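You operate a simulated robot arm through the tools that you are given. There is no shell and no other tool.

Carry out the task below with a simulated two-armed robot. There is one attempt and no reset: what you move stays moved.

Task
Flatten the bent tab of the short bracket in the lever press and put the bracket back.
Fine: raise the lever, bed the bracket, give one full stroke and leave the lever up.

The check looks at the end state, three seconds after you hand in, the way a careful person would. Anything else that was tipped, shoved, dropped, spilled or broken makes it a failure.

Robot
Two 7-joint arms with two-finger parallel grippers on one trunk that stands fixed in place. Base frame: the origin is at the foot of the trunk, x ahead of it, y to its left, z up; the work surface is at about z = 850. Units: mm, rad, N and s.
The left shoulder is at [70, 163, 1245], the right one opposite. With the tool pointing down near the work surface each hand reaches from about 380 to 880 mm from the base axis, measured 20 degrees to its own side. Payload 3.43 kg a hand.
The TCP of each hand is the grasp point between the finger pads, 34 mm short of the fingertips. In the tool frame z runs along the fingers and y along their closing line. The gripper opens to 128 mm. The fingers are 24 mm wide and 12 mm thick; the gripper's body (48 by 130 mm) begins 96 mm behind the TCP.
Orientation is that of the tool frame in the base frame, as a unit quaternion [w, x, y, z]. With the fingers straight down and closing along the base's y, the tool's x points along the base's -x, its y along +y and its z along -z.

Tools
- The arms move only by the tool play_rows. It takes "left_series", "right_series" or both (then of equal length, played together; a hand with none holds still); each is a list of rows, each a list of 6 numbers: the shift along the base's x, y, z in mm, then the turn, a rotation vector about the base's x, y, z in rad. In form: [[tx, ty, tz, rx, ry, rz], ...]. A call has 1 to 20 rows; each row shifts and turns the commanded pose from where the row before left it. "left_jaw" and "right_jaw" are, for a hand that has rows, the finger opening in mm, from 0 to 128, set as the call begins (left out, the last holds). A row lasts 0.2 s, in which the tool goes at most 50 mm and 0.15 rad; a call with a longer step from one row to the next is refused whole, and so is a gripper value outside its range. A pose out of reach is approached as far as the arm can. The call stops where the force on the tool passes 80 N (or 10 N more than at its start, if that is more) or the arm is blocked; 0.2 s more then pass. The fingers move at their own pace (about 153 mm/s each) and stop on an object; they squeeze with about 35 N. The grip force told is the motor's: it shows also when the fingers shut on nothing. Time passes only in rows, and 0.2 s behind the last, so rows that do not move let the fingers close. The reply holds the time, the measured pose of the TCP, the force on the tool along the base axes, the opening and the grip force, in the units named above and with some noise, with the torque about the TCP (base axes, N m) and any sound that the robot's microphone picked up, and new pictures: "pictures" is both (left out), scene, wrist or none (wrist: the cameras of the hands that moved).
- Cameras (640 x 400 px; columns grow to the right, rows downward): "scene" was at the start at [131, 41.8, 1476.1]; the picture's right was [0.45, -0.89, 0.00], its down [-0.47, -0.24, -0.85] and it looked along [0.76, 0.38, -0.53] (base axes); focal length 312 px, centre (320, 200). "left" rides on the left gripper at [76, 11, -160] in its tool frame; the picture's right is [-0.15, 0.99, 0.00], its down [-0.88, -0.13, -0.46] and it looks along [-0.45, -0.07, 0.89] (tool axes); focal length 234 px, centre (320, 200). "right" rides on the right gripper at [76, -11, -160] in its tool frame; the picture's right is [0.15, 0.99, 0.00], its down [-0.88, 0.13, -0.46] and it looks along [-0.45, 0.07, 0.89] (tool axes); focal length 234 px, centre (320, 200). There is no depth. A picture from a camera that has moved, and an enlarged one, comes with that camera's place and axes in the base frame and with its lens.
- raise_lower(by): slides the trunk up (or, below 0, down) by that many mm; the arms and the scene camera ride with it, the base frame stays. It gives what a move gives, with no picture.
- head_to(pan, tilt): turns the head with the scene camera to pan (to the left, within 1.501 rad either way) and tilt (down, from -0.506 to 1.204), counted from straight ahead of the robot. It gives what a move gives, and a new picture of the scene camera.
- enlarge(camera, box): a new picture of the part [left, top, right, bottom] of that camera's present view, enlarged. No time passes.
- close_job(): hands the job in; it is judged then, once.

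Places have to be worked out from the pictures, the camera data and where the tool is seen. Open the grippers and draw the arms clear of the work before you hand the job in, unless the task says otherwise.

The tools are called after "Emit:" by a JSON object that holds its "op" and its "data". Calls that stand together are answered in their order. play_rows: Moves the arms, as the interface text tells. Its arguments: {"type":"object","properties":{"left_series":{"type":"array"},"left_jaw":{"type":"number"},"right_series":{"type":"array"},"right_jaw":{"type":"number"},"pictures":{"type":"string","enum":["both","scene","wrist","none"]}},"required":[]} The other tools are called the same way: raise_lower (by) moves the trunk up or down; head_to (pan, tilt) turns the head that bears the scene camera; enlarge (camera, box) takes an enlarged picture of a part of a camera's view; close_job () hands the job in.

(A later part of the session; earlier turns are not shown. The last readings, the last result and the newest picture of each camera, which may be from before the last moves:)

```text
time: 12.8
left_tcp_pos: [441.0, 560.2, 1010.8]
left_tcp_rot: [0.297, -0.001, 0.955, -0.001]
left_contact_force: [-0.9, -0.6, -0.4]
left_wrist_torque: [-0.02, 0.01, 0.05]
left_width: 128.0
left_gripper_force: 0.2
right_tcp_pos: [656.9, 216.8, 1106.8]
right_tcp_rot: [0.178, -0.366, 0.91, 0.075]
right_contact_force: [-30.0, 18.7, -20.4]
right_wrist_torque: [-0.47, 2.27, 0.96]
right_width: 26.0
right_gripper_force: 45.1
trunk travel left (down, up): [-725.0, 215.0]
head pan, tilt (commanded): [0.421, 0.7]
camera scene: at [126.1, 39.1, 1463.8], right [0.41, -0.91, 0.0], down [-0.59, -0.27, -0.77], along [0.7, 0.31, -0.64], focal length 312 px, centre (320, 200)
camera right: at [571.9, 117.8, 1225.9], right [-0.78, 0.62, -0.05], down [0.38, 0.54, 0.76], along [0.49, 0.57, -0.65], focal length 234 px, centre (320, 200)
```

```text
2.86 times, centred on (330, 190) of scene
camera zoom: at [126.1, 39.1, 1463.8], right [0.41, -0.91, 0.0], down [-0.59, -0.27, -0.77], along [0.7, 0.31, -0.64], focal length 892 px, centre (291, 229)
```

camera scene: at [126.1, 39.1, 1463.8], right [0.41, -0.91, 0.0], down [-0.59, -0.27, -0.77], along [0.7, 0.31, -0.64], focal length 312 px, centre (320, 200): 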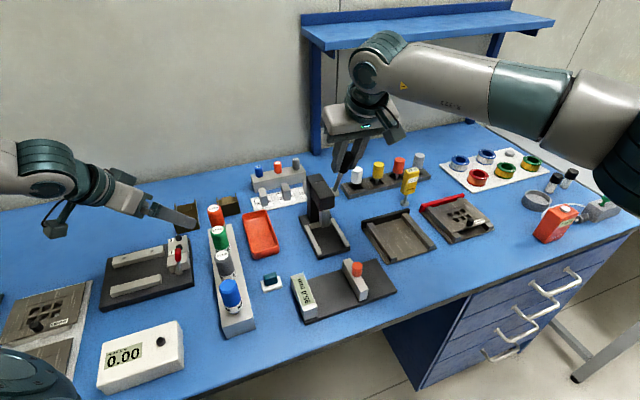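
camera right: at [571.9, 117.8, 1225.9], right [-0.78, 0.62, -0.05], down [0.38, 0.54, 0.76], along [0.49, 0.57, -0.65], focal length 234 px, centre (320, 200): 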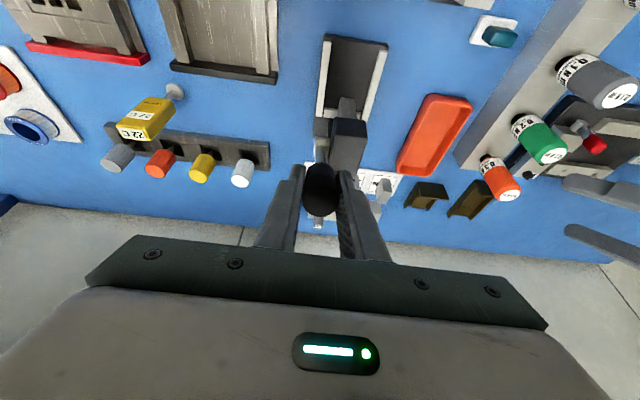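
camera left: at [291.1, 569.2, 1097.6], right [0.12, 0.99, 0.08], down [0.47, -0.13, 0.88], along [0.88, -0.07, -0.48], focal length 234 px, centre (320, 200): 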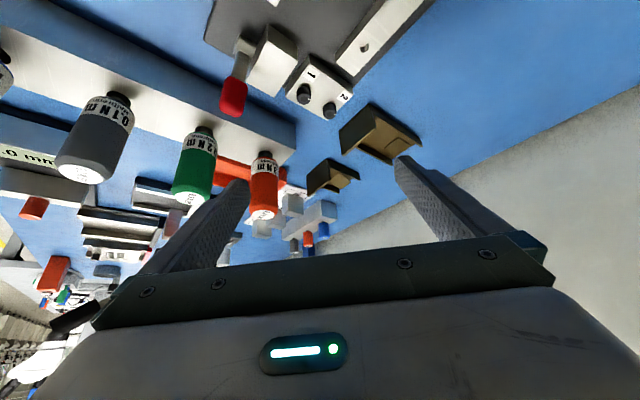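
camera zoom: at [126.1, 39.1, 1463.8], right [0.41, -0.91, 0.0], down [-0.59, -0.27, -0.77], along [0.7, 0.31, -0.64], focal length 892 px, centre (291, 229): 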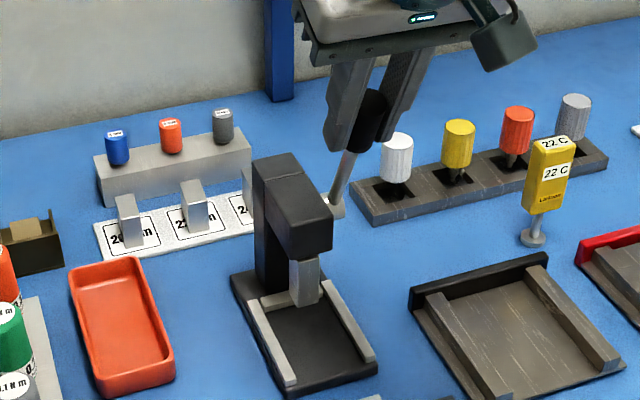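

Holding well; there's some sideways load (≈34 N toward the press's left), so I ease the hand that way while continuing along the arc upward.

Emit:
{"op": "play_rows", "data": {"right_series": [[4.0, 8.0, 3.5, 0.03, -0.03, 0], [5.0, 7.5, 3.3, 0.03, -0.03, 0], [6.0, 6.8, 2.8, 0.03, -0.03, 0]], "pictures": "both"}}

Emit:
{"op": "enlarge", "data": {"camera": "scene", "box": [270, 120, 390, 260]}}

```text
time: 13.6
left_tcp_pos: [442.2, 559.8, 1008.7]
left_tcp_rot: [0.297, 0.0, 0.955, -0.001]
left_contact_force: [0.8, 0.3, -0.2]
left_wrist_torque: [-0.02, 0.0, 0.03]
left_width: 127.8
left_gripper_force: 0.1
right_tcp_pos: [678.4, 235.1, 1117.0]
right_tcp_rot: [0.236, -0.36, 0.898, 0.097]
right_contact_force: [-22.8, 9.8, -20.6]
right_wrist_torque: [-0.18, 2.03, 0.53]
right_width: 25.6
right_gripper_force: 45.1
trunk travel left (down, up): [-725.0, 215.0]
head pan, tilt (commanded): [0.421, 0.7]
camera scene: at [127.2, 39.6, 1463.7], right [0.41, -0.91, 0.0], down [-0.59, -0.27, -0.76], along [0.7, 0.31, -0.64], focal length 312 px, centre (320, 200)
camera right: at [579.9, 127.6, 1218.7], right [-0.77, 0.63, -0.07], down [0.3, 0.47, 0.83], along [0.55, 0.62, -0.55], focal length 234 px, centre (320, 200)
```

scene: 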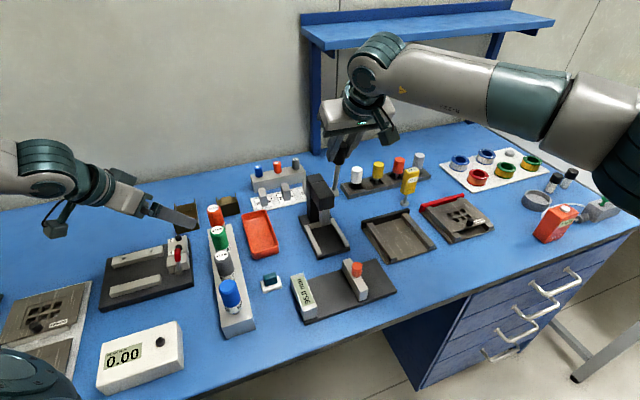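
right: 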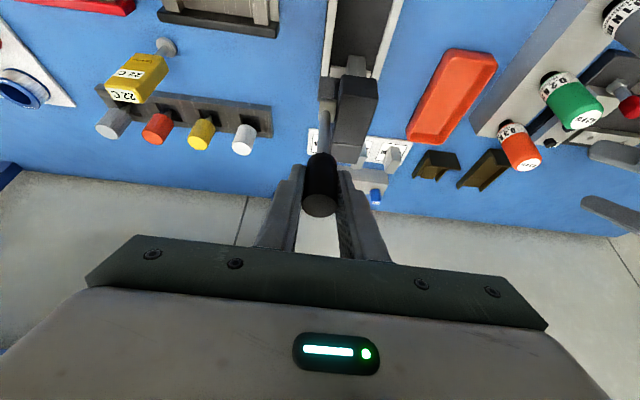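

```text
2.86 times, centred on (330, 190) of scene
camera zoom: at [127.2, 39.6, 1463.7], right [0.41, -0.91, 0.0], down [-0.59, -0.27, -0.76], along [0.7, 0.31, -0.64], focal length 892 px, centre (291, 229)
```

zoom: 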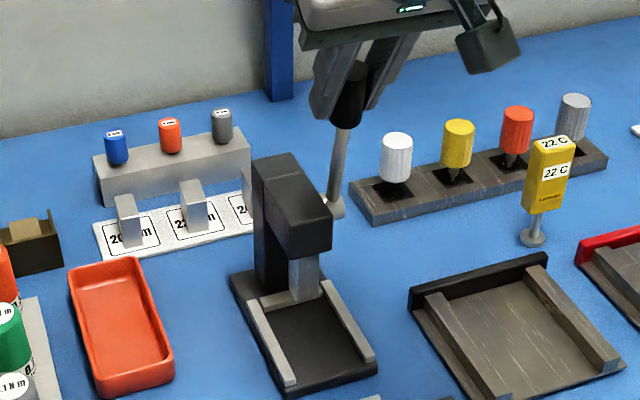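

The lever is now about 77° up, with the ram retracting and still no stop. I continue a little more.

Emit:
{"op": "play_rows", "data": {"right_series": [[5.8, 7.2, 1.9, 0.02, -0.02, 0], [6.0, 7.4, 1.3, 0.02, -0.02, 0], [6.2, 7.4, 0.7, 0.02, -0.02, 0]], "pictures": "both"}}

Emit:
{"op": "enlarge", "data": {"camera": "scene", "box": [270, 120, 390, 260]}}

```text
time: 14.5
left_tcp_pos: [437.3, 554.7, 1017.0]
left_tcp_rot: [0.299, 0.0, 0.954, 0.004]
left_contact_force: [-0.4, 0.0, 0.1]
left_wrist_torque: [0.05, -0.02, 0.03]
left_width: 127.9
left_gripper_force: 0.1
right_tcp_pos: [688.5, 247.6, 1124.4]
right_tcp_rot: [0.266, -0.354, 0.89, 0.109]
right_contact_force: [-37.0, -42.8, 7.5]
right_wrist_torque: [-0.48, -0.02, 0.17]
right_width: 25.9
right_gripper_force: 45.3
trunk travel left (down, up): [-725.0, 215.0]
head pan, tilt (commanded): [0.421, 0.7]
stopped in row 3 (right hand): the force on the tool passed its limit at 84 N (the readings are from after the stop); the commanded pose is now the measured one
camera scene: at [120.6, 26.3, 1465.7], right [0.41, -0.91, 0.0], down [-0.58, -0.26, -0.77], along [0.7, 0.31, -0.64], focal length 312 px, centre (320, 200)
camera right: at [585.6, 133.5, 1215.2], right [-0.77, 0.63, -0.07], down [0.26, 0.42, 0.87], along [0.58, 0.65, -0.49], focal length 234 px, centre (320, 200)
```

scene: 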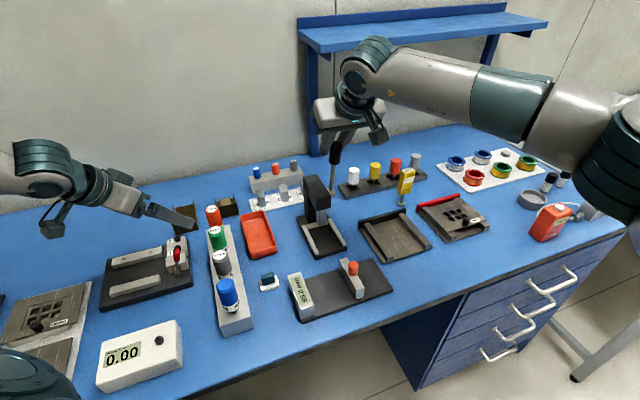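
right: 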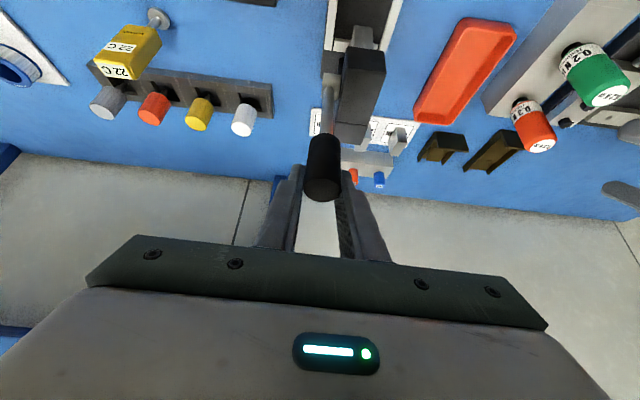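

```text
2.86 times, centred on (330, 190) of scene
camera zoom: at [120.6, 26.3, 1465.7], right [0.41, -0.91, 0.0], down [-0.58, -0.26, -0.77], along [0.7, 0.31, -0.64], focal length 892 px, centre (291, 229)
```

zoom: 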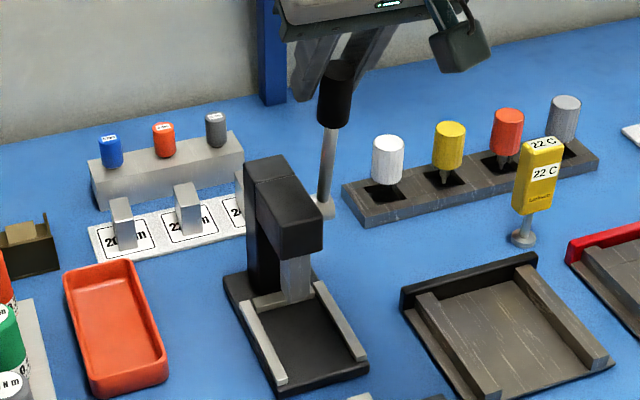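

The upper stop is reached at about 83° (84 N). I ease back, open the jaws, and watch whether the lever stays up.

Emit:
{"op": "play_rows", "data": {"right_series": [[-2.5, -2.5, 0, 0, 0, 0], [0, 0, 0, 0, 0, 0]], "pictures": "none"}}

Emit:
{"op": "play_rows", "data": {"right_series": [[0, 0, 0, 0, 0, 0], [0, 0, 0, 0, 0, 0]], "right_jaw": 70, "pictures": "both"}}

Emit:
{"op": "enlarge", "data": {"camera": "scene", "box": [270, 120, 390, 260]}}

```text
time: 15.1
left_tcp_pos: [437.7, 555.0, 1015.6]
left_tcp_rot: [0.298, 0.0, 0.955, 0.002]
left_contact_force: [0.3, -0.2, 0.0]
left_wrist_torque: [0.01, 0.02, 0.03]
left_width: 128.0
left_gripper_force: 0.1
right_tcp_pos: [687.7, 246.1, 1124.3]
right_tcp_rot: [0.269, -0.353, 0.889, 0.11]
right_contact_force: [-23.4, -31.3, 15.4]
right_wrist_torque: [-0.58, 0.25, 0.03]
right_width: 25.4
right_gripper_force: 44.6
trunk travel left (down, up): [-725.0, 215.0]
head pan, tilt (commanded): [0.421, 0.7]
```

```text
time: 15.7
left_tcp_pos: [440.8, 556.1, 1011.7]
left_tcp_rot: [0.296, 0.0, 0.955, 0.001]
left_contact_force: [0.5, -0.3, 1.2]
left_wrist_torque: [0.02, 0.0, 0.0]
left_width: 128.0
left_gripper_force: 0.1
right_tcp_pos: [690.3, 247.9, 1120.2]
right_tcp_rot: [0.268, -0.354, 0.889, 0.111]
right_contact_force: [-0.2, 0.4, -0.7]
right_wrist_torque: [0.02, 0.04, 0.01]
right_width: 70.3
right_gripper_force: 0.1
trunk travel left (down, up): [-725.0, 215.0]
head pan, tilt (commanded): [0.421, 0.7]
camera scene: at [126.7, 33.1, 1464.0], right [0.41, -0.91, 0.0], down [-0.59, -0.26, -0.77], along [0.7, 0.31, -0.64], focal length 312 px, centre (320, 200)
camera right: at [588.7, 134.9, 1210.9], right [-0.77, 0.63, -0.07], down [0.26, 0.42, 0.87], along [0.58, 0.65, -0.49], focal length 234 px, centre (320, 200)
```

scene: 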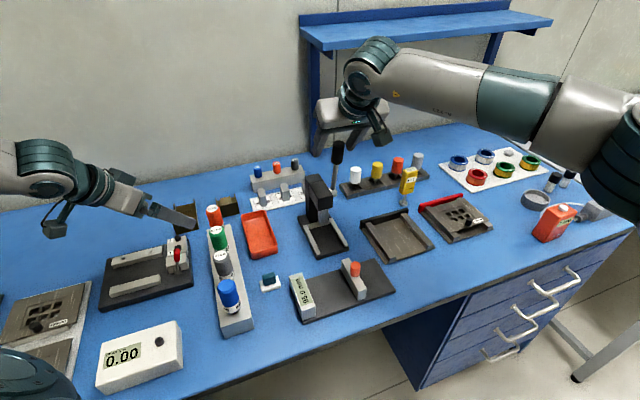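
right: 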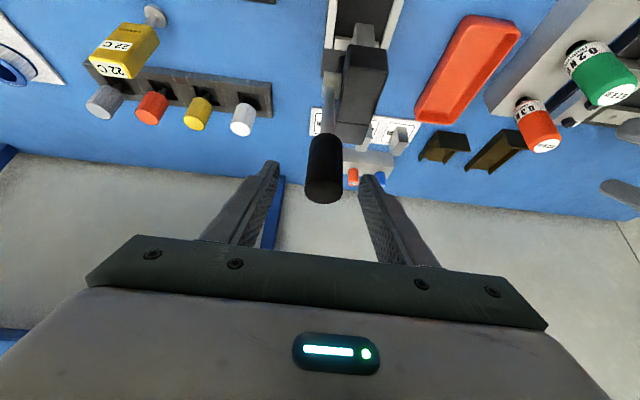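

```text
2.86 times, centred on (330, 190) of scene
camera zoom: at [126.7, 33.1, 1464.0], right [0.41, -0.91, 0.0], down [-0.59, -0.26, -0.77], along [0.7, 0.31, -0.64], focal length 892 px, centre (291, 229)
```

zoom: 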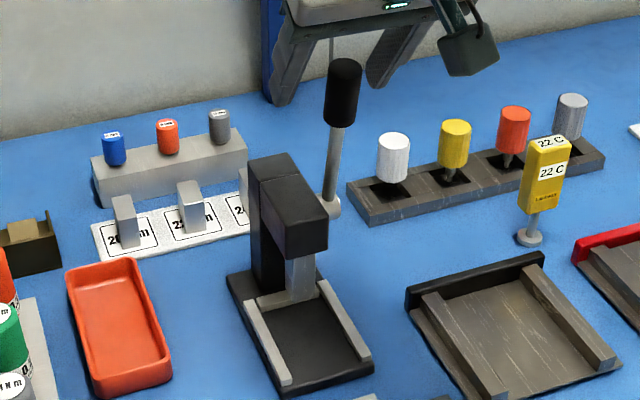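

The lever stays up on its own. I retreat the right hand along its fingers and then back to the robot's right, clear of the press, where its camera can keep watching.

Emit:
{"op": "play_rows", "data": {"right_series": [[-16, -15, 33, 0, 0, 0], [-16, -15, 33, 0, 0, 0], [-16, -15, 33, 0, 0, 0], [-20, -40, 0, 0, 0, 0], [-20, -40, 0, 0, 0, 0], [-20, -40, 0, 0, 0, 0], [-20, -40, 0, 0, 0, 0], [-20, -40, 0, 0, 0, 0], [-20, -40, 0, 0, 0, 0], [-20, -40, 0, 0, 0, 0]], "pictures": "both"}}

Emit:
{"op": "enlarge", "data": {"camera": "right", "box": [260, 80, 400, 200]}}

Emit:
{"op": "enlarge", "data": {"camera": "scene", "box": [270, 120, 390, 260]}}

```text
time: 17.9
left_tcp_pos: [439.8, 558.3, 1011.0]
left_tcp_rot: [0.296, -0.002, 0.955, 0.002]
left_contact_force: [0.1, -0.1, 0.2]
left_wrist_torque: [-0.02, 0.02, -0.01]
left_width: 128.1
left_gripper_force: 0.0
right_tcp_pos: [500.6, -78.1, 1217.7]
right_tcp_rot: [0.267, -0.354, 0.889, 0.111]
right_contact_force: [-0.4, -0.2, -0.1]
right_wrist_torque: [0.06, 0.01, 0.01]
right_width: 70.0
right_gripper_force: 0.0
trunk travel left (down, up): [-725.0, 215.0]
head pan, tilt (commanded): [0.421, 0.7]
camera scene: at [127.4, 33.1, 1463.9], right [0.41, -0.91, 0.0], down [-0.59, -0.26, -0.77], along [0.7, 0.31, -0.64], focal length 312 px, centre (320, 200)
camera right: at [399.3, -192.1, 1309.8], right [-0.77, 0.63, -0.07], down [0.26, 0.42, 0.87], along [0.58, 0.65, -0.49], focal length 234 px, centre (320, 200)
```

scene: 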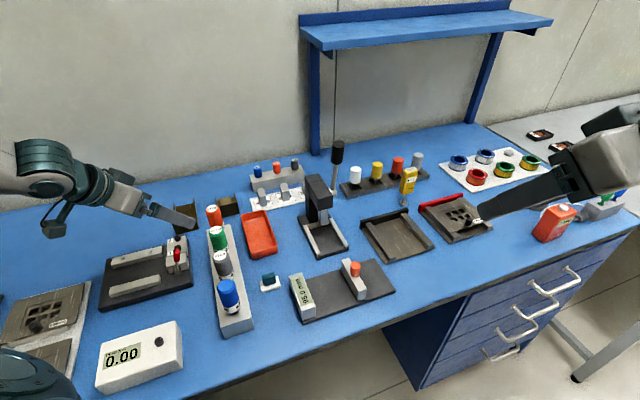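
right: 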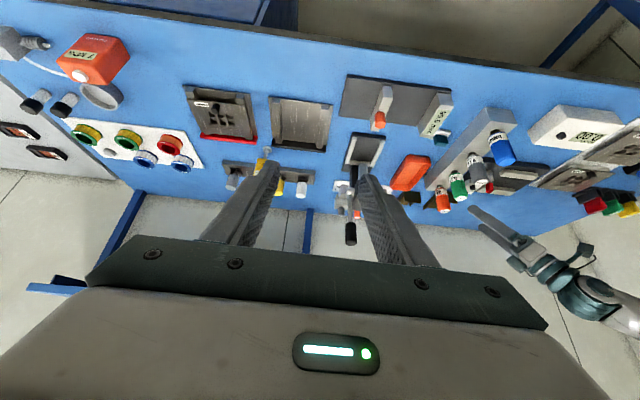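

```text
3.33 times, centred on (330, 140) of right
camera zoom: at [399.3, -192.1, 1309.8], right [-0.77, 0.63, -0.07], down [0.26, 0.42, 0.87], along [0.58, 0.65, -0.49], focal length 781 px, centre (287, 400)
```

zoom: 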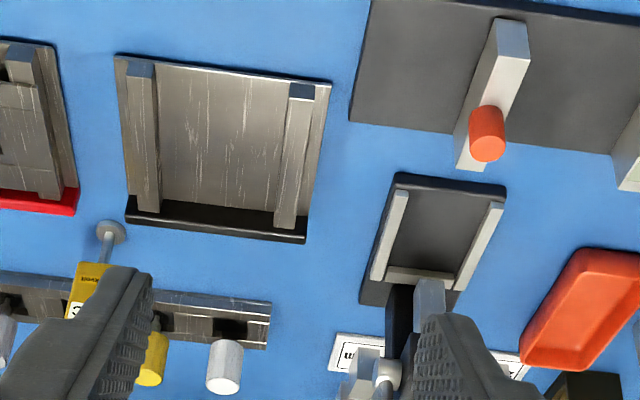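

```text
2.86 times, centred on (330, 190) of scene
camera zoom: at [127.4, 33.1, 1463.9], right [0.41, -0.91, 0.0], down [-0.59, -0.26, -0.77], along [0.7, 0.31, -0.64], focal length 892 px, centre (291, 229)
```

zoom: 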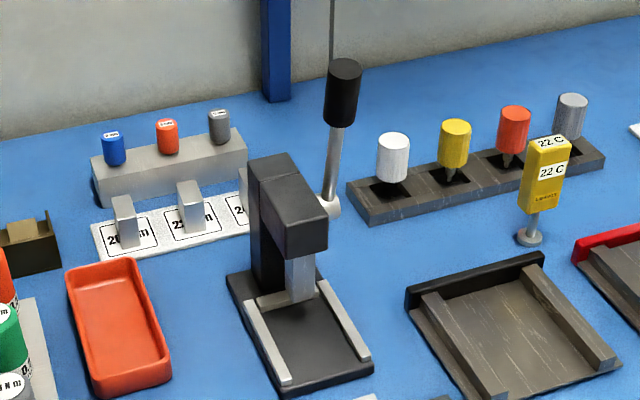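

Lever up and ram retracted. Now the left hand: I un-pitch it and yaw it ~0.77 rad to align with the bracket, hovering above and in front of it for a precise look.

Emit:
{"op": "play_rows", "data": {"left_series": [[10, -5, 18, 0, 0.15, 0], [15, -5, 18, 0, 0.15, 0], [15, -5, 18, 0, 0.15, 0], [15, -5, 16, 0, 0.15, 0], [20, -5, 0, 0, 0, 0.15], [20, -5, 0, 0, 0, 0.15], [20, -5, 0, 0, 0, 0.15], [20, -5, 0, 0, 0, 0.15], [15, -3, 0, 0, 0, 0.15], [0, 0, 0, 0, 0, 0.02]], "left_jaw": 100, "pictures": "both"}}

Emit:
{"op": "enlarge", "data": {"camera": "left", "box": [260, 110, 400, 220]}}

```text
time: 20.1
left_tcp_pos: [593.4, 516.7, 1080.4]
left_tcp_rot: [0.0, -0.377, 0.926, 0.0]
left_contact_force: [-0.2, 0.0, -0.1]
left_wrist_torque: [0.0, 0.06, 0.0]
left_width: 99.9
left_gripper_force: 0.0
right_tcp_pos: [501.5, -77.1, 1219.0]
right_tcp_rot: [0.267, -0.354, 0.889, 0.111]
right_contact_force: [0.4, -0.9, -0.7]
right_wrist_torque: [-0.01, -0.01, -0.02]
right_width: 70.2
right_gripper_force: 0.1
trunk travel left (down, up): [-725.0, 215.0]
head pan, tilt (commanded): [0.421, 0.7]
camera scene: at [128.7, 35.5, 1463.7], right [0.41, -0.91, 0.0], down [-0.59, -0.26, -0.76], along [0.7, 0.31, -0.64], focal length 312 px, centre (320, 200)
camera left: at [533.6, 470.8, 1239.3], right [-0.59, 0.81, 0.0], down [0.72, 0.52, 0.46], along [0.37, 0.27, -0.89], focal length 234 px, centre (320, 200)
```

scene: 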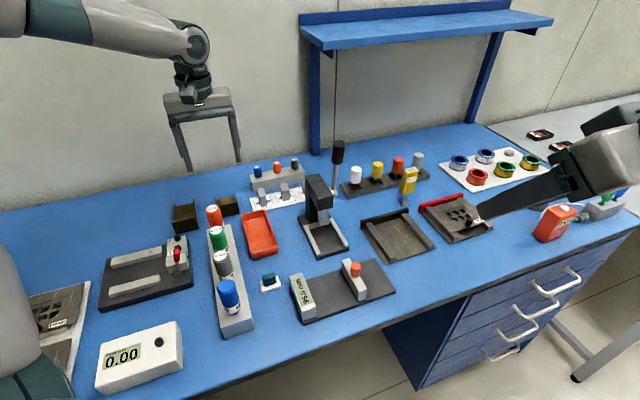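
left: 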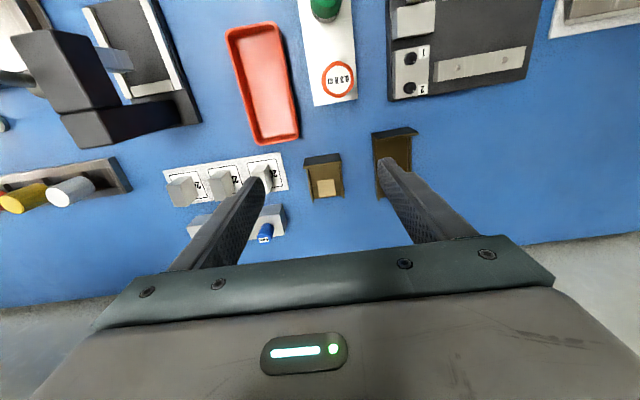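

```text
3.64 times, centred on (330, 165) of left
camera zoom: at [533.6, 470.8, 1239.3], right [-0.59, 0.81, 0.0], down [0.72, 0.52, 0.46], along [0.37, 0.27, -0.89], focal length 852 px, centre (284, 327)
```

zoom: 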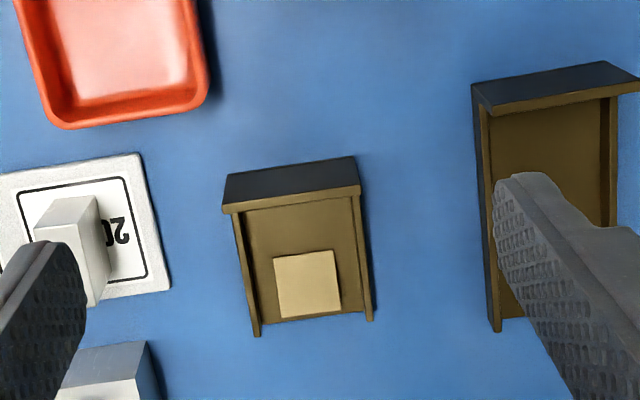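

From this aligned view I get: bracket front wall at h≈825 (h = distance along the 0.7736 rad heading), centre l≈-50, width ≈60, wall top z≈899, length ≈77; its yaw matches the hand's. Now I enlarge the press in the same view to measure it consistently.

Emit:
{"op": "enlarge", "data": {"camera": "left", "box": [0, 0, 220, 150]}}

Emit:
{"op": "enlarge", "data": {"camera": "left", "box": [295, 135, 355, 205]}}

```text
2.67 times, centred on (110, 75) of left
camera zoom: at [533.6, 470.8, 1239.3], right [-0.59, 0.81, 0.0], down [0.72, 0.52, 0.46], along [0.37, 0.27, -0.89], focal length 624 px, centre (880, 533)
```

zoom: 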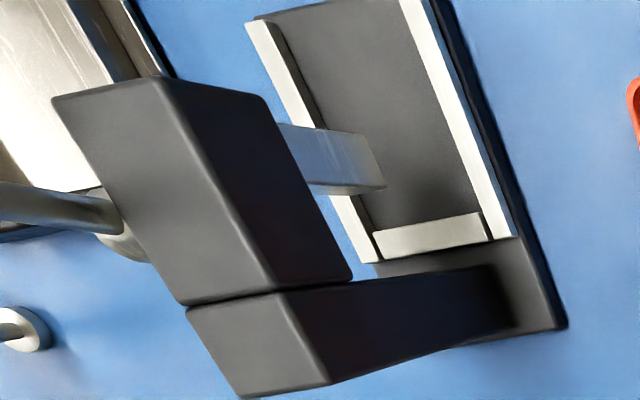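

```text
5.71 times, centred on (325, 170) of left
camera zoom: at [533.6, 470.8, 1239.3], right [-0.59, 0.81, 0.0], down [0.72, 0.52, 0.46], along [0.37, 0.27, -0.89], focal length 1338 px, centre (291, 371)
```

zoom: 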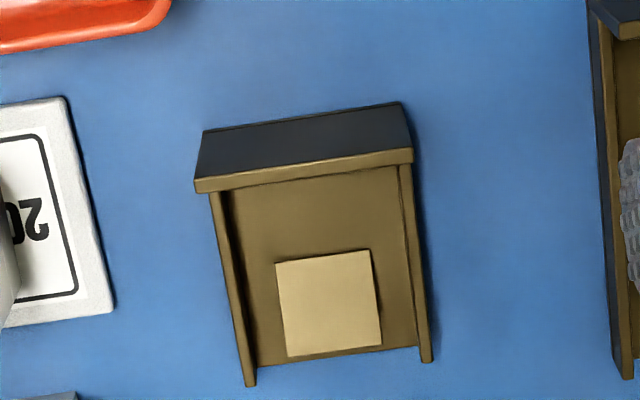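

The press's stop face seems near h≈679, rails' inner gap about 68 mm around l≈-280, head front near h≈638 — but that's at the picture's edge. I move the left hand high over the front of the press (keeping clear of the raised lever) to measure it properly.

Emit:
{"op": "play_rows", "data": {"left_series": [[-18, -32, 0, 0, 0, 0], [-18, -32, 0, 0, 0, 0], [-17, -32, 0, 0, 0, 0], [6, -32, 0, 0, 0, 0], [7, -30, 0, 0, 0, 0], [7, -30, 0, 0, 0, 0], [15, -35, 0, 0, 0, 0], [15, -35, 0, 0, 0, 0], [15, -38, 0, 0, 0, 0]], "pictures": "both"}}

Emit:
{"op": "enlarge", "data": {"camera": "left", "box": [250, 90, 390, 240]}}

```text
time: 22.1
left_tcp_pos: [603.3, 218.4, 1078.3]
left_tcp_rot: [-0.001, -0.377, 0.926, 0.001]
left_contact_force: [0.5, -0.6, -0.4]
left_wrist_torque: [-0.05, 0.0, -0.02]
left_width: 99.8
left_gripper_force: 0.0
right_tcp_pos: [503.6, -76.8, 1216.8]
right_tcp_rot: [0.266, -0.354, 0.89, 0.111]
right_contact_force: [0.2, 1.3, 0.1]
right_wrist_torque: [0.01, 0.02, 0.04]
right_width: 70.0
right_gripper_force: 0.1
trunk travel left (down, up): [-725.0, 215.0]
head pan, tilt (commanded): [0.421, 0.7]
camera scene: at [130.4, 35.6, 1463.6], right [0.41, -0.91, 0.0], down [-0.59, -0.26, -0.76], along [0.7, 0.31, -0.65], focal length 312 px, centre (320, 200)
camera left: at [543.1, 172.4, 1237.5], right [-0.59, 0.81, 0.0], down [0.72, 0.52, 0.46], along [0.37, 0.27, -0.89], focal length 234 px, centre (320, 200)
```

scene: 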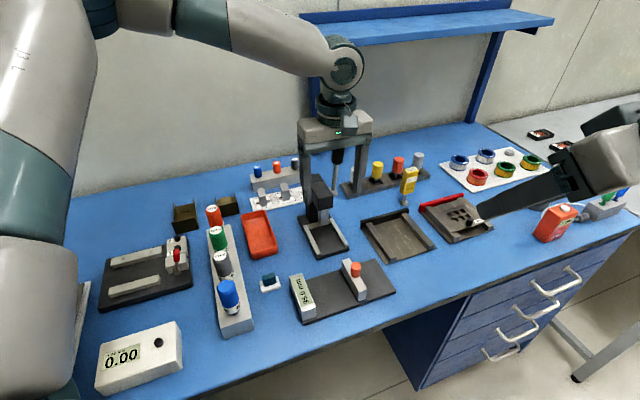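
left: 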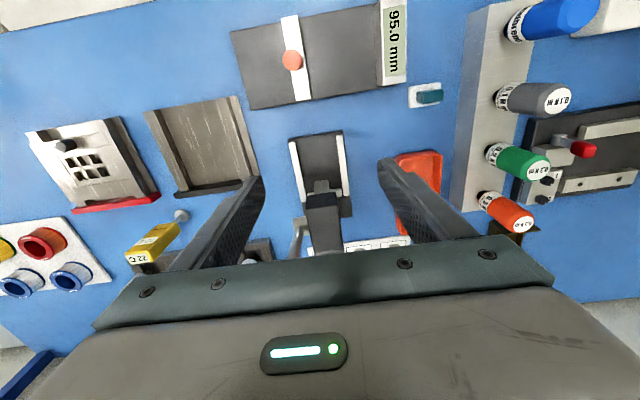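

```text
2.67 times, centred on (320, 165) of left
camera zoom: at [543.1, 172.4, 1237.5], right [-0.59, 0.81, 0.0], down [0.72, 0.52, 0.46], along [0.37, 0.27, -0.89], focal length 624 px, centre (320, 293)
```

zoom: 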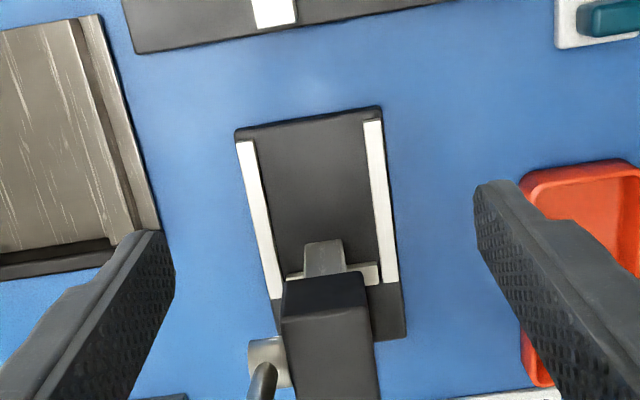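

Good centred view. I enlarge the bed for measurement.

Emit:
{"op": "enlarge", "data": {"camera": "left", "box": [280, 125, 364, 178]}}

Emit:
{"op": "enlarge", "data": {"camera": "left", "box": [280, 170, 364, 223]}}

Emit:
{"op": "enlarge", "data": {"camera": "right", "box": [330, 120, 400, 200]}}

```text
7.55 times, centred on (322, 152) of left
camera zoom: at [543.1, 172.4, 1237.5], right [-0.59, 0.81, 0.0], down [0.72, 0.52, 0.46], along [0.37, 0.27, -0.89], focal length 1767 px, centre (305, 566)
```

zoom: 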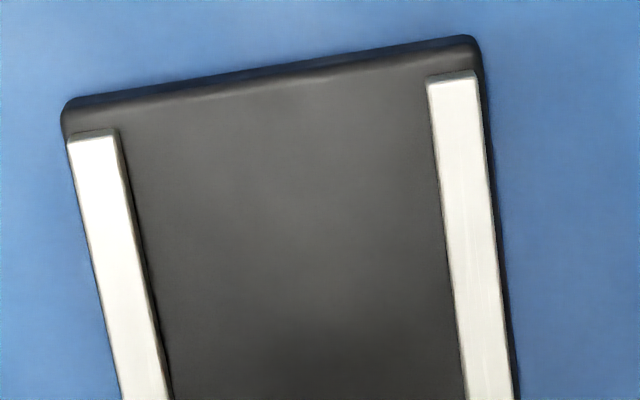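

```text
7.55 times, centred on (322, 196) of left
camera zoom: at [543.1, 172.4, 1237.5], right [-0.59, 0.81, 0.0], down [0.72, 0.52, 0.46], along [0.37, 0.27, -0.89], focal length 1767 px, centre (305, 226)
```

zoom: 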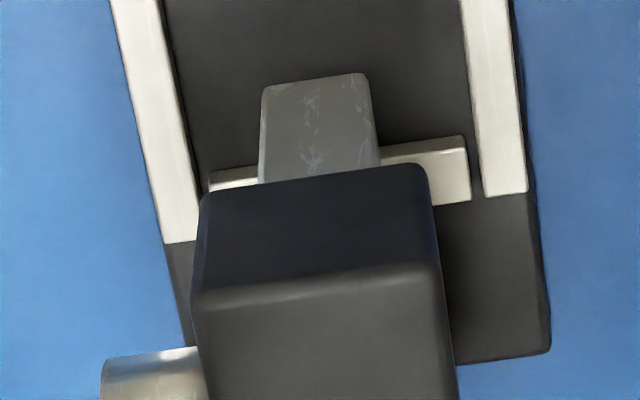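

```text
5.00 times, centred on (365, 160) of right
camera zoom: at [402.3, -189.4, 1309.4], right [-0.77, 0.63, -0.07], down [0.27, 0.42, 0.87], along [0.58, 0.65, -0.49], focal length 1171 px, centre (95, 400)
```

zoom: 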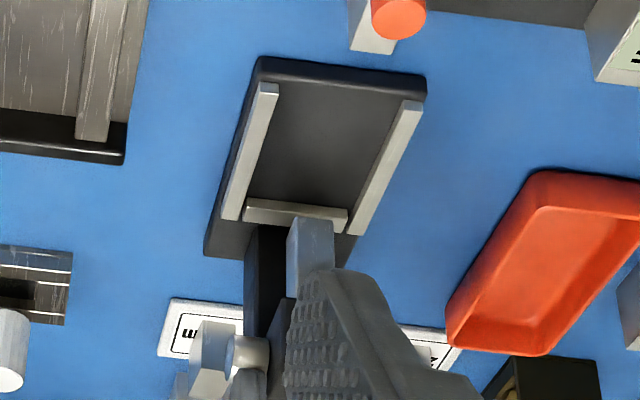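

Consistent result: rails' inner faces at l≈-308 and -241.5 (centre -275, gap ≈66.6), stop face at h≈682, ram bottom now ≈904, and the press heading equals the hand's yaw. I go back along the same safe path to the bracket, pitch 0.2 rad, and hover over its tall wall with jaws at 90.

Emit:
{"op": "play_rows", "data": {"left_series": [[-15, 38, 0, 0, 0, 0], [-15, 35, 0, 0, 0, 0], [-15, 35, 0, 0, 0, 0], [-7, 30, 0, 0, 0, 0], [-7, 30, 0, 0, 0, 0], [-6, 32, 0, 0, 0, 0], [17, 32, 0, 0, 0, 0], [18, 32, 0, 0, 0, 0], [18, 32, 0, 0, 0, 0], [10, 8, -27, 0.0699, -0.0716, 0], [10, 8, -27, 0.0698, -0.0715, 0], [10, 7, -26, 0, 0, 0], [0, 0, 0, 0, 0, 0]], "left_jaw": 90, "pictures": "both"}}

Emit:
{"op": "enlarge", "data": {"camera": "left", "box": [240, 110, 400, 240]}}

Emit:
{"op": "enlarge", "data": {"camera": "scene", "box": [150, 100, 290, 240]}}

```text
time: 24.9
left_tcp_pos: [621.6, 540.2, 996.2]
left_tcp_rot: [0.093, -0.374, 0.922, 0.039]
left_contact_force: [-0.5, 0.3, -0.7]
left_wrist_torque: [0.01, -0.04, 0.01]
left_width: 90.0
left_gripper_force: 0.2
right_tcp_pos: [501.3, -76.9, 1219.3]
right_tcp_rot: [0.266, -0.354, 0.89, 0.111]
right_contact_force: [1.2, -0.4, 0.1]
right_wrist_torque: [-0.01, -0.01, -0.01]
right_width: 70.1
right_gripper_force: 0.1
trunk travel left (down, up): [-725.0, 215.0]
head pan, tilt (commanded): [0.421, 0.7]
camera scene: at [127.8, 35.4, 1463.8], right [0.41, -0.91, 0.0], down [-0.59, -0.26, -0.77], along [0.7, 0.31, -0.64], focal length 312 px, centre (320, 200)
camera left: at [540.0, 473.7, 1138.1], right [-0.59, 0.81, 0.03], down [0.64, 0.44, 0.62], along [0.49, 0.39, -0.78], focal length 234 px, centre (320, 200)
```

scene: 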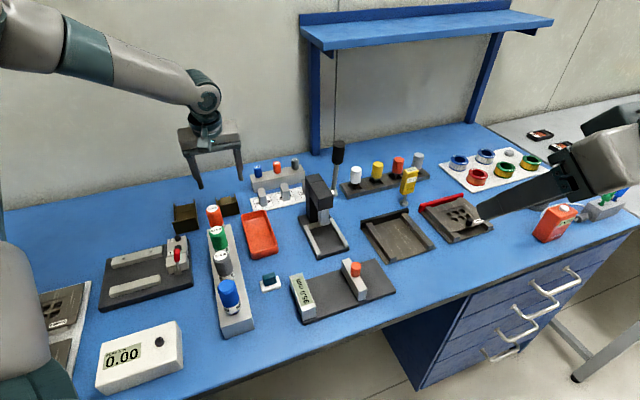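
left: 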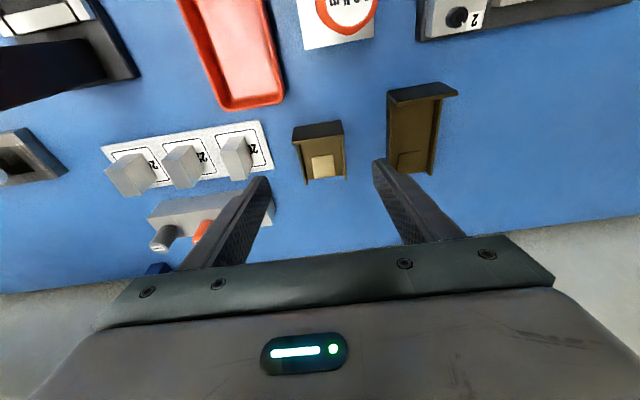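

```text
3.08 times, centred on (320, 175) of left
camera zoom: at [540.0, 473.7, 1138.1], right [-0.59, 0.81, 0.03], down [0.64, 0.44, 0.62], along [0.49, 0.39, -0.78], focal length 720 px, centre (320, 277)
```

zoom: 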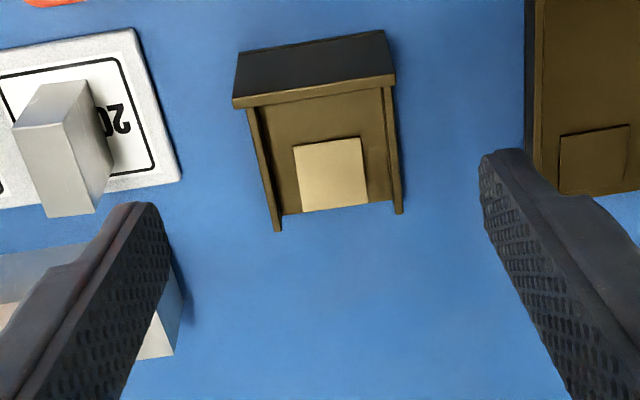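

```text
2.86 times, centred on (220, 170) of scene
camera zoom: at [127.8, 35.4, 1463.8], right [0.41, -0.91, 0.0], down [-0.59, -0.26, -0.77], along [0.7, 0.31, -0.64], focal length 892 px, centre (606, 286)
```

zoom: 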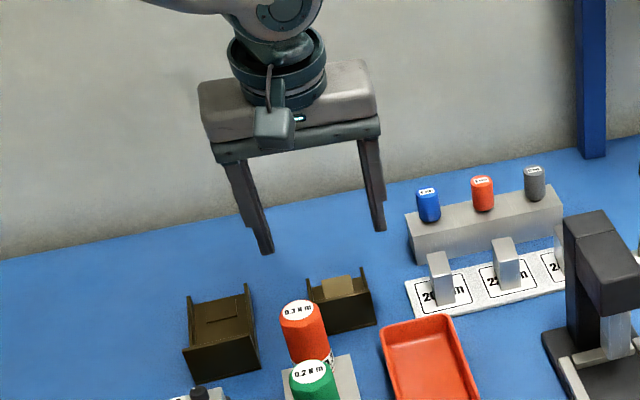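

The view confirms the wall front at h≈823.8, centre l≈-49.0, width ≈60; the TCP is laterally centred within 0.5 mm. I shift 3 mm back and descend to z≈899 (fingertips ≈14 mm above the table, so they will clear the press rails later).

Emit:
{"op": "play_rows", "data": {"left_series": [[-2.1, -2.4, -20, 0, 0, 0], [0, 0, -26, 0, 0, 0], [0, 0, -26, 0, 0, 0], [0, 0, -25, 0, 0, 0], [0, 0, 0, 0, 0, 0]], "pictures": "both"}}

Emit:
{"op": "enlarge", "data": {"camera": "left", "box": [240, 110, 400, 240]}}

Emit:
{"op": "enlarge", "data": {"camera": "scene", "box": [150, 140, 290, 260]}}

```text
time: 26.1
left_tcp_pos: [620.9, 537.0, 903.0]
left_tcp_rot: [0.093, -0.374, 0.922, 0.038]
left_contact_force: [-0.3, -0.5, -0.1]
left_wrist_torque: [0.01, 0.0, 0.01]
left_width: 90.4
left_gripper_force: 0.0
right_tcp_pos: [502.1, -77.9, 1219.0]
right_tcp_rot: [0.267, -0.355, 0.889, 0.11]
right_contact_force: [-0.6, -0.6, -0.5]
right_wrist_torque: [0.0, -0.04, -0.01]
right_width: 70.0
right_gripper_force: 0.1
trunk travel left (down, up): [-725.0, 215.0]
head pan, tilt (commanded): [0.421, 0.7]
camera scene: at [128.1, 35.6, 1463.8], right [0.41, -0.91, 0.0], down [-0.59, -0.26, -0.77], along [0.7, 0.31, -0.64], focal length 312 px, centre (320, 200)
camera left: at [538.4, 470.6, 1044.5], right [-0.59, 0.81, 0.03], down [0.64, 0.44, 0.62], along [0.49, 0.39, -0.78], focal length 234 px, centre (320, 200)
```

scene: 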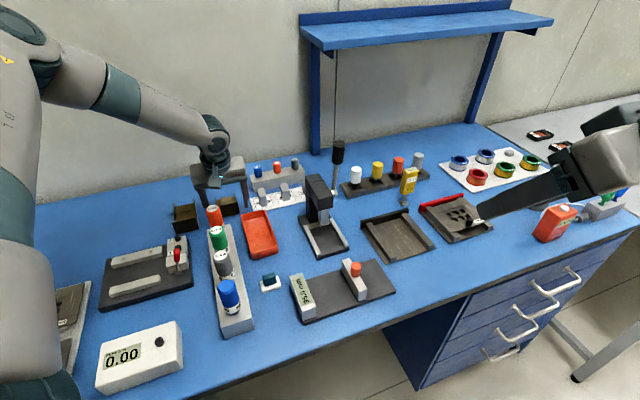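
left: 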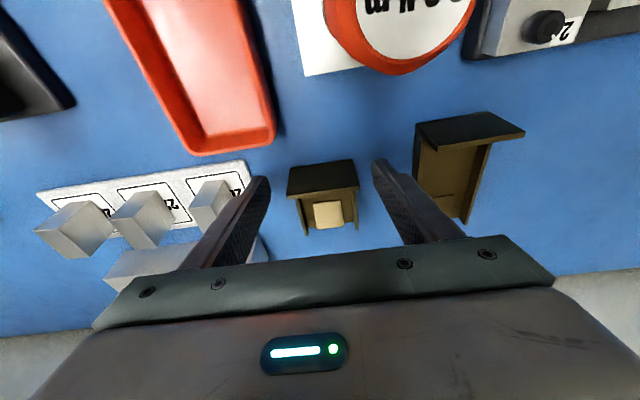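

```text
3.08 times, centred on (320, 175) of left
camera zoom: at [538.4, 470.6, 1044.5], right [-0.59, 0.81, 0.03], down [0.64, 0.44, 0.62], along [0.49, 0.39, -0.78], focal length 720 px, centre (320, 277)
```

zoom: 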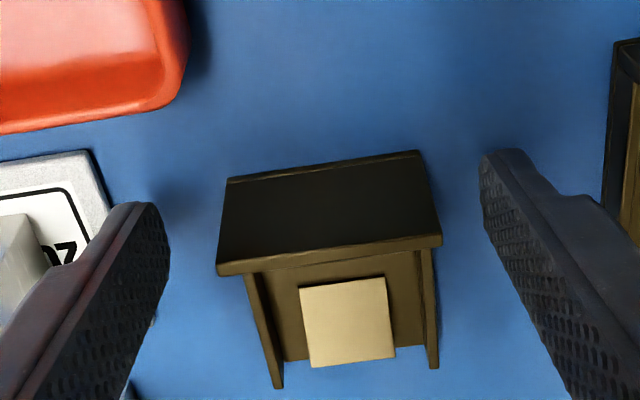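

```text
3.33 times, centred on (220, 200) of scene
camera zoom: at [128.1, 35.6, 1463.8], right [0.41, -0.91, 0.0], down [-0.59, -0.26, -0.77], along [0.7, 0.31, -0.64], focal length 1041 px, centre (653, 200)
```

zoom: 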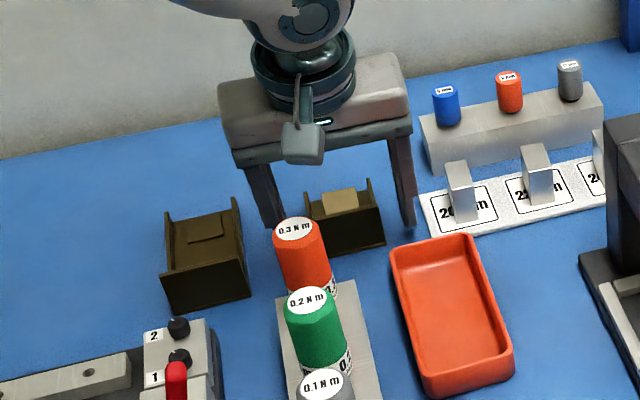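

Fingers straddle the tall wall; I correct 1.2 mm sideways to centre and close on the bracket.

Emit:
{"op": "play_rows", "data": {"left_series": [[-0.8, 0.9, 0, 0, 0, 0], [0, 0, 0, 0, 0, 0]], "pictures": "none"}}

Emit:
{"op": "play_rows", "data": {"left_series": [[0, 0, 0, 0, 0, 0], [0, 0, 0, 0, 0, 0], [0, 0, 0, 0, 0, 0]], "left_jaw": 0, "pictures": "wrist"}}

Emit:
{"op": "enlarge", "data": {"camera": "left", "box": [240, 110, 400, 240]}}

```text
time: 26.7
left_tcp_pos: [619.9, 538.1, 903.1]
left_tcp_rot: [0.093, -0.374, 0.922, 0.038]
left_contact_force: [0.6, 0.0, 0.2]
left_wrist_torque: [0.0, -0.02, -0.01]
left_width: 89.9
left_gripper_force: 0.0
right_tcp_pos: [501.9, -76.8, 1217.9]
right_tcp_rot: [0.266, -0.353, 0.89, 0.11]
right_contact_force: [0.2, 0.4, -0.3]
right_wrist_torque: [-0.01, 0.02, 0.02]
right_width: 69.7
right_gripper_force: 0.1
trunk travel left (down, up): [-725.0, 215.0]
head pan, tilt (commanded): [0.421, 0.7]
```

```text
time: 27.5
left_tcp_pos: [619.5, 538.0, 903.1]
left_tcp_rot: [0.092, -0.374, 0.922, 0.038]
left_contact_force: [0.4, 0.2, 0.6]
left_wrist_torque: [-0.03, -0.04, 0.0]
left_width: 59.0
left_gripper_force: 34.9
right_tcp_pos: [503.1, -76.4, 1218.8]
right_tcp_rot: [0.267, -0.354, 0.889, 0.11]
right_contact_force: [0.0, 1.1, -0.2]
right_wrist_torque: [0.02, -0.03, 0.02]
right_width: 69.9
right_gripper_force: 0.0
trunk travel left (down, up): [-725.0, 215.0]
head pan, tilt (commanded): [0.421, 0.7]
camera left: at [537.2, 471.3, 1044.4], right [-0.59, 0.81, 0.03], down [0.64, 0.44, 0.62], along [0.49, 0.39, -0.78], focal length 234 px, centre (320, 200)
```

left: 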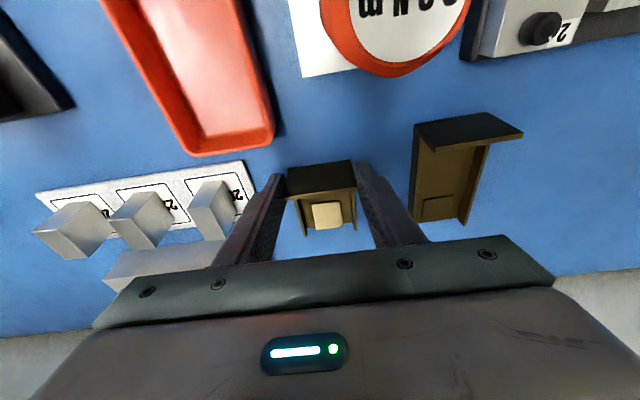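

```text
3.08 times, centred on (320, 175) of left
camera zoom: at [537.2, 471.3, 1044.4], right [-0.59, 0.81, 0.03], down [0.64, 0.44, 0.62], along [0.49, 0.39, -0.78], focal length 720 px, centre (320, 277)
```

zoom: 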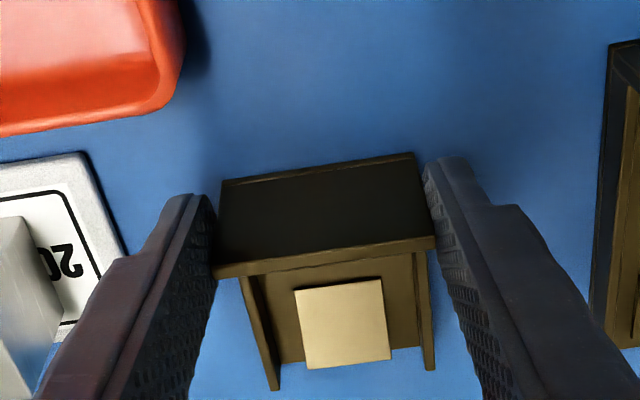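

Gripped at 59 mm width, centred; home TCP pose recorded as (619.6, 538.0, 903.1). I lift slowly first to check the hold.

Emit:
{"op": "play_rows", "data": {"left_series": [[0, 0, 5, 0, 0, 0], [0, 0, 15, 0, 0, 0], [0, 0, 20, 0, 0, 0]], "pictures": "both"}}

Emit:
{"op": "enlarge", "data": {"camera": "left", "box": [240, 110, 400, 240]}}

Emit:
{"op": "enlarge", "data": {"camera": "scene", "box": [150, 120, 290, 240]}}

```text
time: 28.3
left_tcp_pos: [620.3, 539.4, 943.5]
left_tcp_rot: [0.092, -0.374, 0.922, 0.038]
left_contact_force: [-0.3, -0.6, 1.0]
left_wrist_torque: [-0.01, -0.01, 0.0]
left_width: 0.0
left_gripper_force: 33.2
right_tcp_pos: [501.9, -76.0, 1218.2]
right_tcp_rot: [0.267, -0.355, 0.889, 0.111]
right_contact_force: [-0.2, 0.4, 0.9]
right_wrist_torque: [0.04, -0.02, 0.0]
right_width: 70.0
right_gripper_force: 0.0
trunk travel left (down, up): [-725.0, 215.0]
head pan, tilt (commanded): [0.421, 0.7]
camera scene: at [128.1, 35.6, 1463.7], right [0.41, -0.91, 0.0], down [-0.59, -0.26, -0.77], along [0.7, 0.31, -0.64], focal length 312 px, centre (320, 200)
camera left: at [536.7, 472.1, 1084.5], right [-0.59, 0.81, 0.03], down [0.65, 0.44, 0.62], along [0.49, 0.39, -0.78], focal length 234 px, centre (320, 200)
```

scene: 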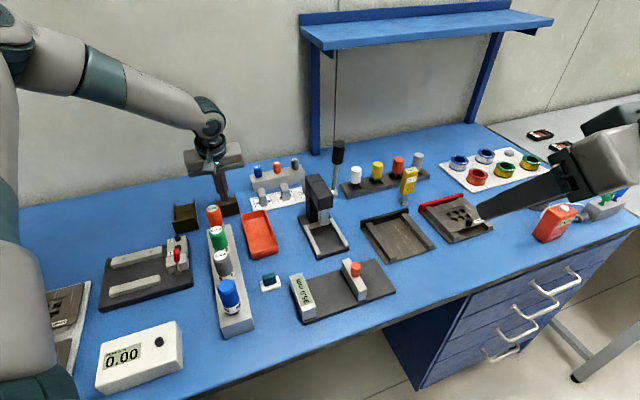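
left: 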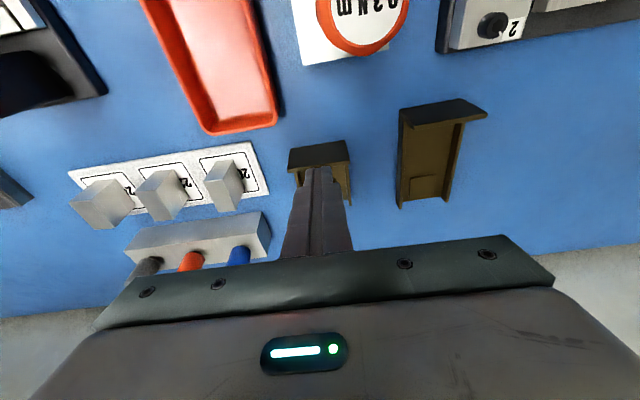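

```text
3.08 times, centred on (320, 175) of left
camera zoom: at [536.7, 472.1, 1084.5], right [-0.59, 0.81, 0.03], down [0.65, 0.44, 0.62], along [0.49, 0.39, -0.78], focal length 720 px, centre (320, 277)
```

zoom: 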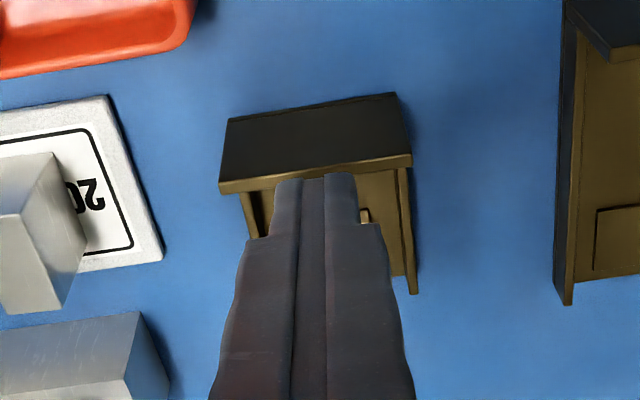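

```text
3.33 times, centred on (220, 180) of scene
camera zoom: at [128.1, 35.6, 1463.7], right [0.41, -0.91, 0.0], down [-0.59, -0.26, -0.77], along [0.7, 0.31, -0.64], focal length 1041 px, centre (653, 267)
```

zoom: 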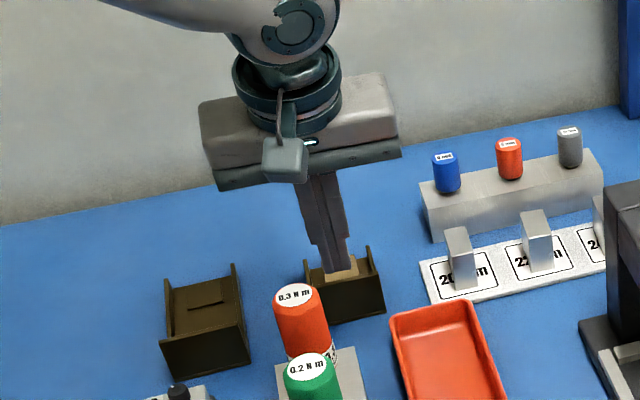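

The wall slipped out of the fingers as I lifted (jaw closed to 0) and the bracket stayed where it was, unmoved (front at h≈824.2, l≈-49.2). The thin side edges don't hold, so I'll pinch the tall wall through its thickness instead, with the hand turned 90° and leaning to the left. First I go up, open, and turn the hand in free air.

Emit:
{"op": "play_rows", "data": {"left_series": [[0, 0, 40, 0, 0, 0], [0, 0, 45, 0, 0, 0], [0, 0, 45, 0, 0, 0], [0, 0, 10, -0.0699, 0.0716, 0], [0, 0, 0, -0.0698, 0.0715, 0], [0, 0, 0, 0, 0, -0.1428], [0, 0, 0, 0, 0, -0.1428], [0, 0, 0, 0, 0, -0.1428], [0, 0, 0, 0, 0, -0.1428], [0, 0, 0, 0, 0, -0.1428], [0, 0, 0, 0, 0, -0.1428], [0, 0, 0, 0, 0, -0.1428], [0, 0, 0, 0, 0, -0.1428], [0, 0, 0, 0, 0, -0.1428], [0, 0, 0, 0, 0, -0.1428], [0, 0, 0, 0, 0, -0.1428]], "left_jaw": 36, "pictures": "both"}}

```text
time: 31.7
left_tcp_pos: [620.0, 537.6, 1083.8]
left_tcp_rot: [0.0, 0.389, 0.921, 0.001]
left_contact_force: [-0.4, 0.2, -1.0]
left_wrist_torque: [0.0, 0.01, 0.02]
left_width: 35.9
left_gripper_force: 0.1
right_tcp_pos: [501.6, -76.8, 1218.4]
right_tcp_rot: [0.266, -0.354, 0.89, 0.111]
right_contact_force: [0.0, -0.3, -0.2]
right_wrist_torque: [0.01, 0.01, 0.02]
right_width: 69.8
right_gripper_force: 0.2
trunk travel left (down, up): [-725.0, 215.0]
head pan, tilt (commanded): [0.421, 0.7]
camera scene: at [128.7, 35.9, 1463.7], right [0.41, -0.91, 0.0], down [-0.59, -0.26, -0.76], along [0.7, 0.31, -0.64], focal length 312 px, centre (320, 200)
camera left: at [575.9, 599.5, 1243.5], right [0.81, 0.58, 0.0], down [0.52, -0.72, 0.46], along [0.27, -0.37, -0.89], focal length 234 px, centre (320, 200)
```

scene: 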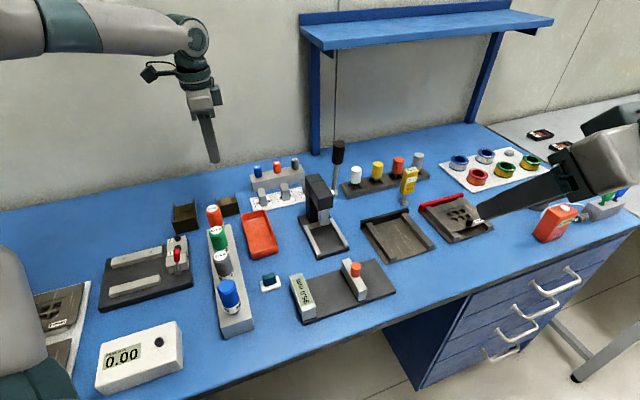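
left: 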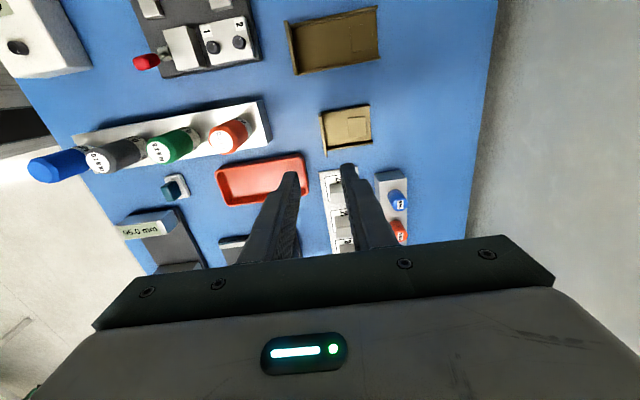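

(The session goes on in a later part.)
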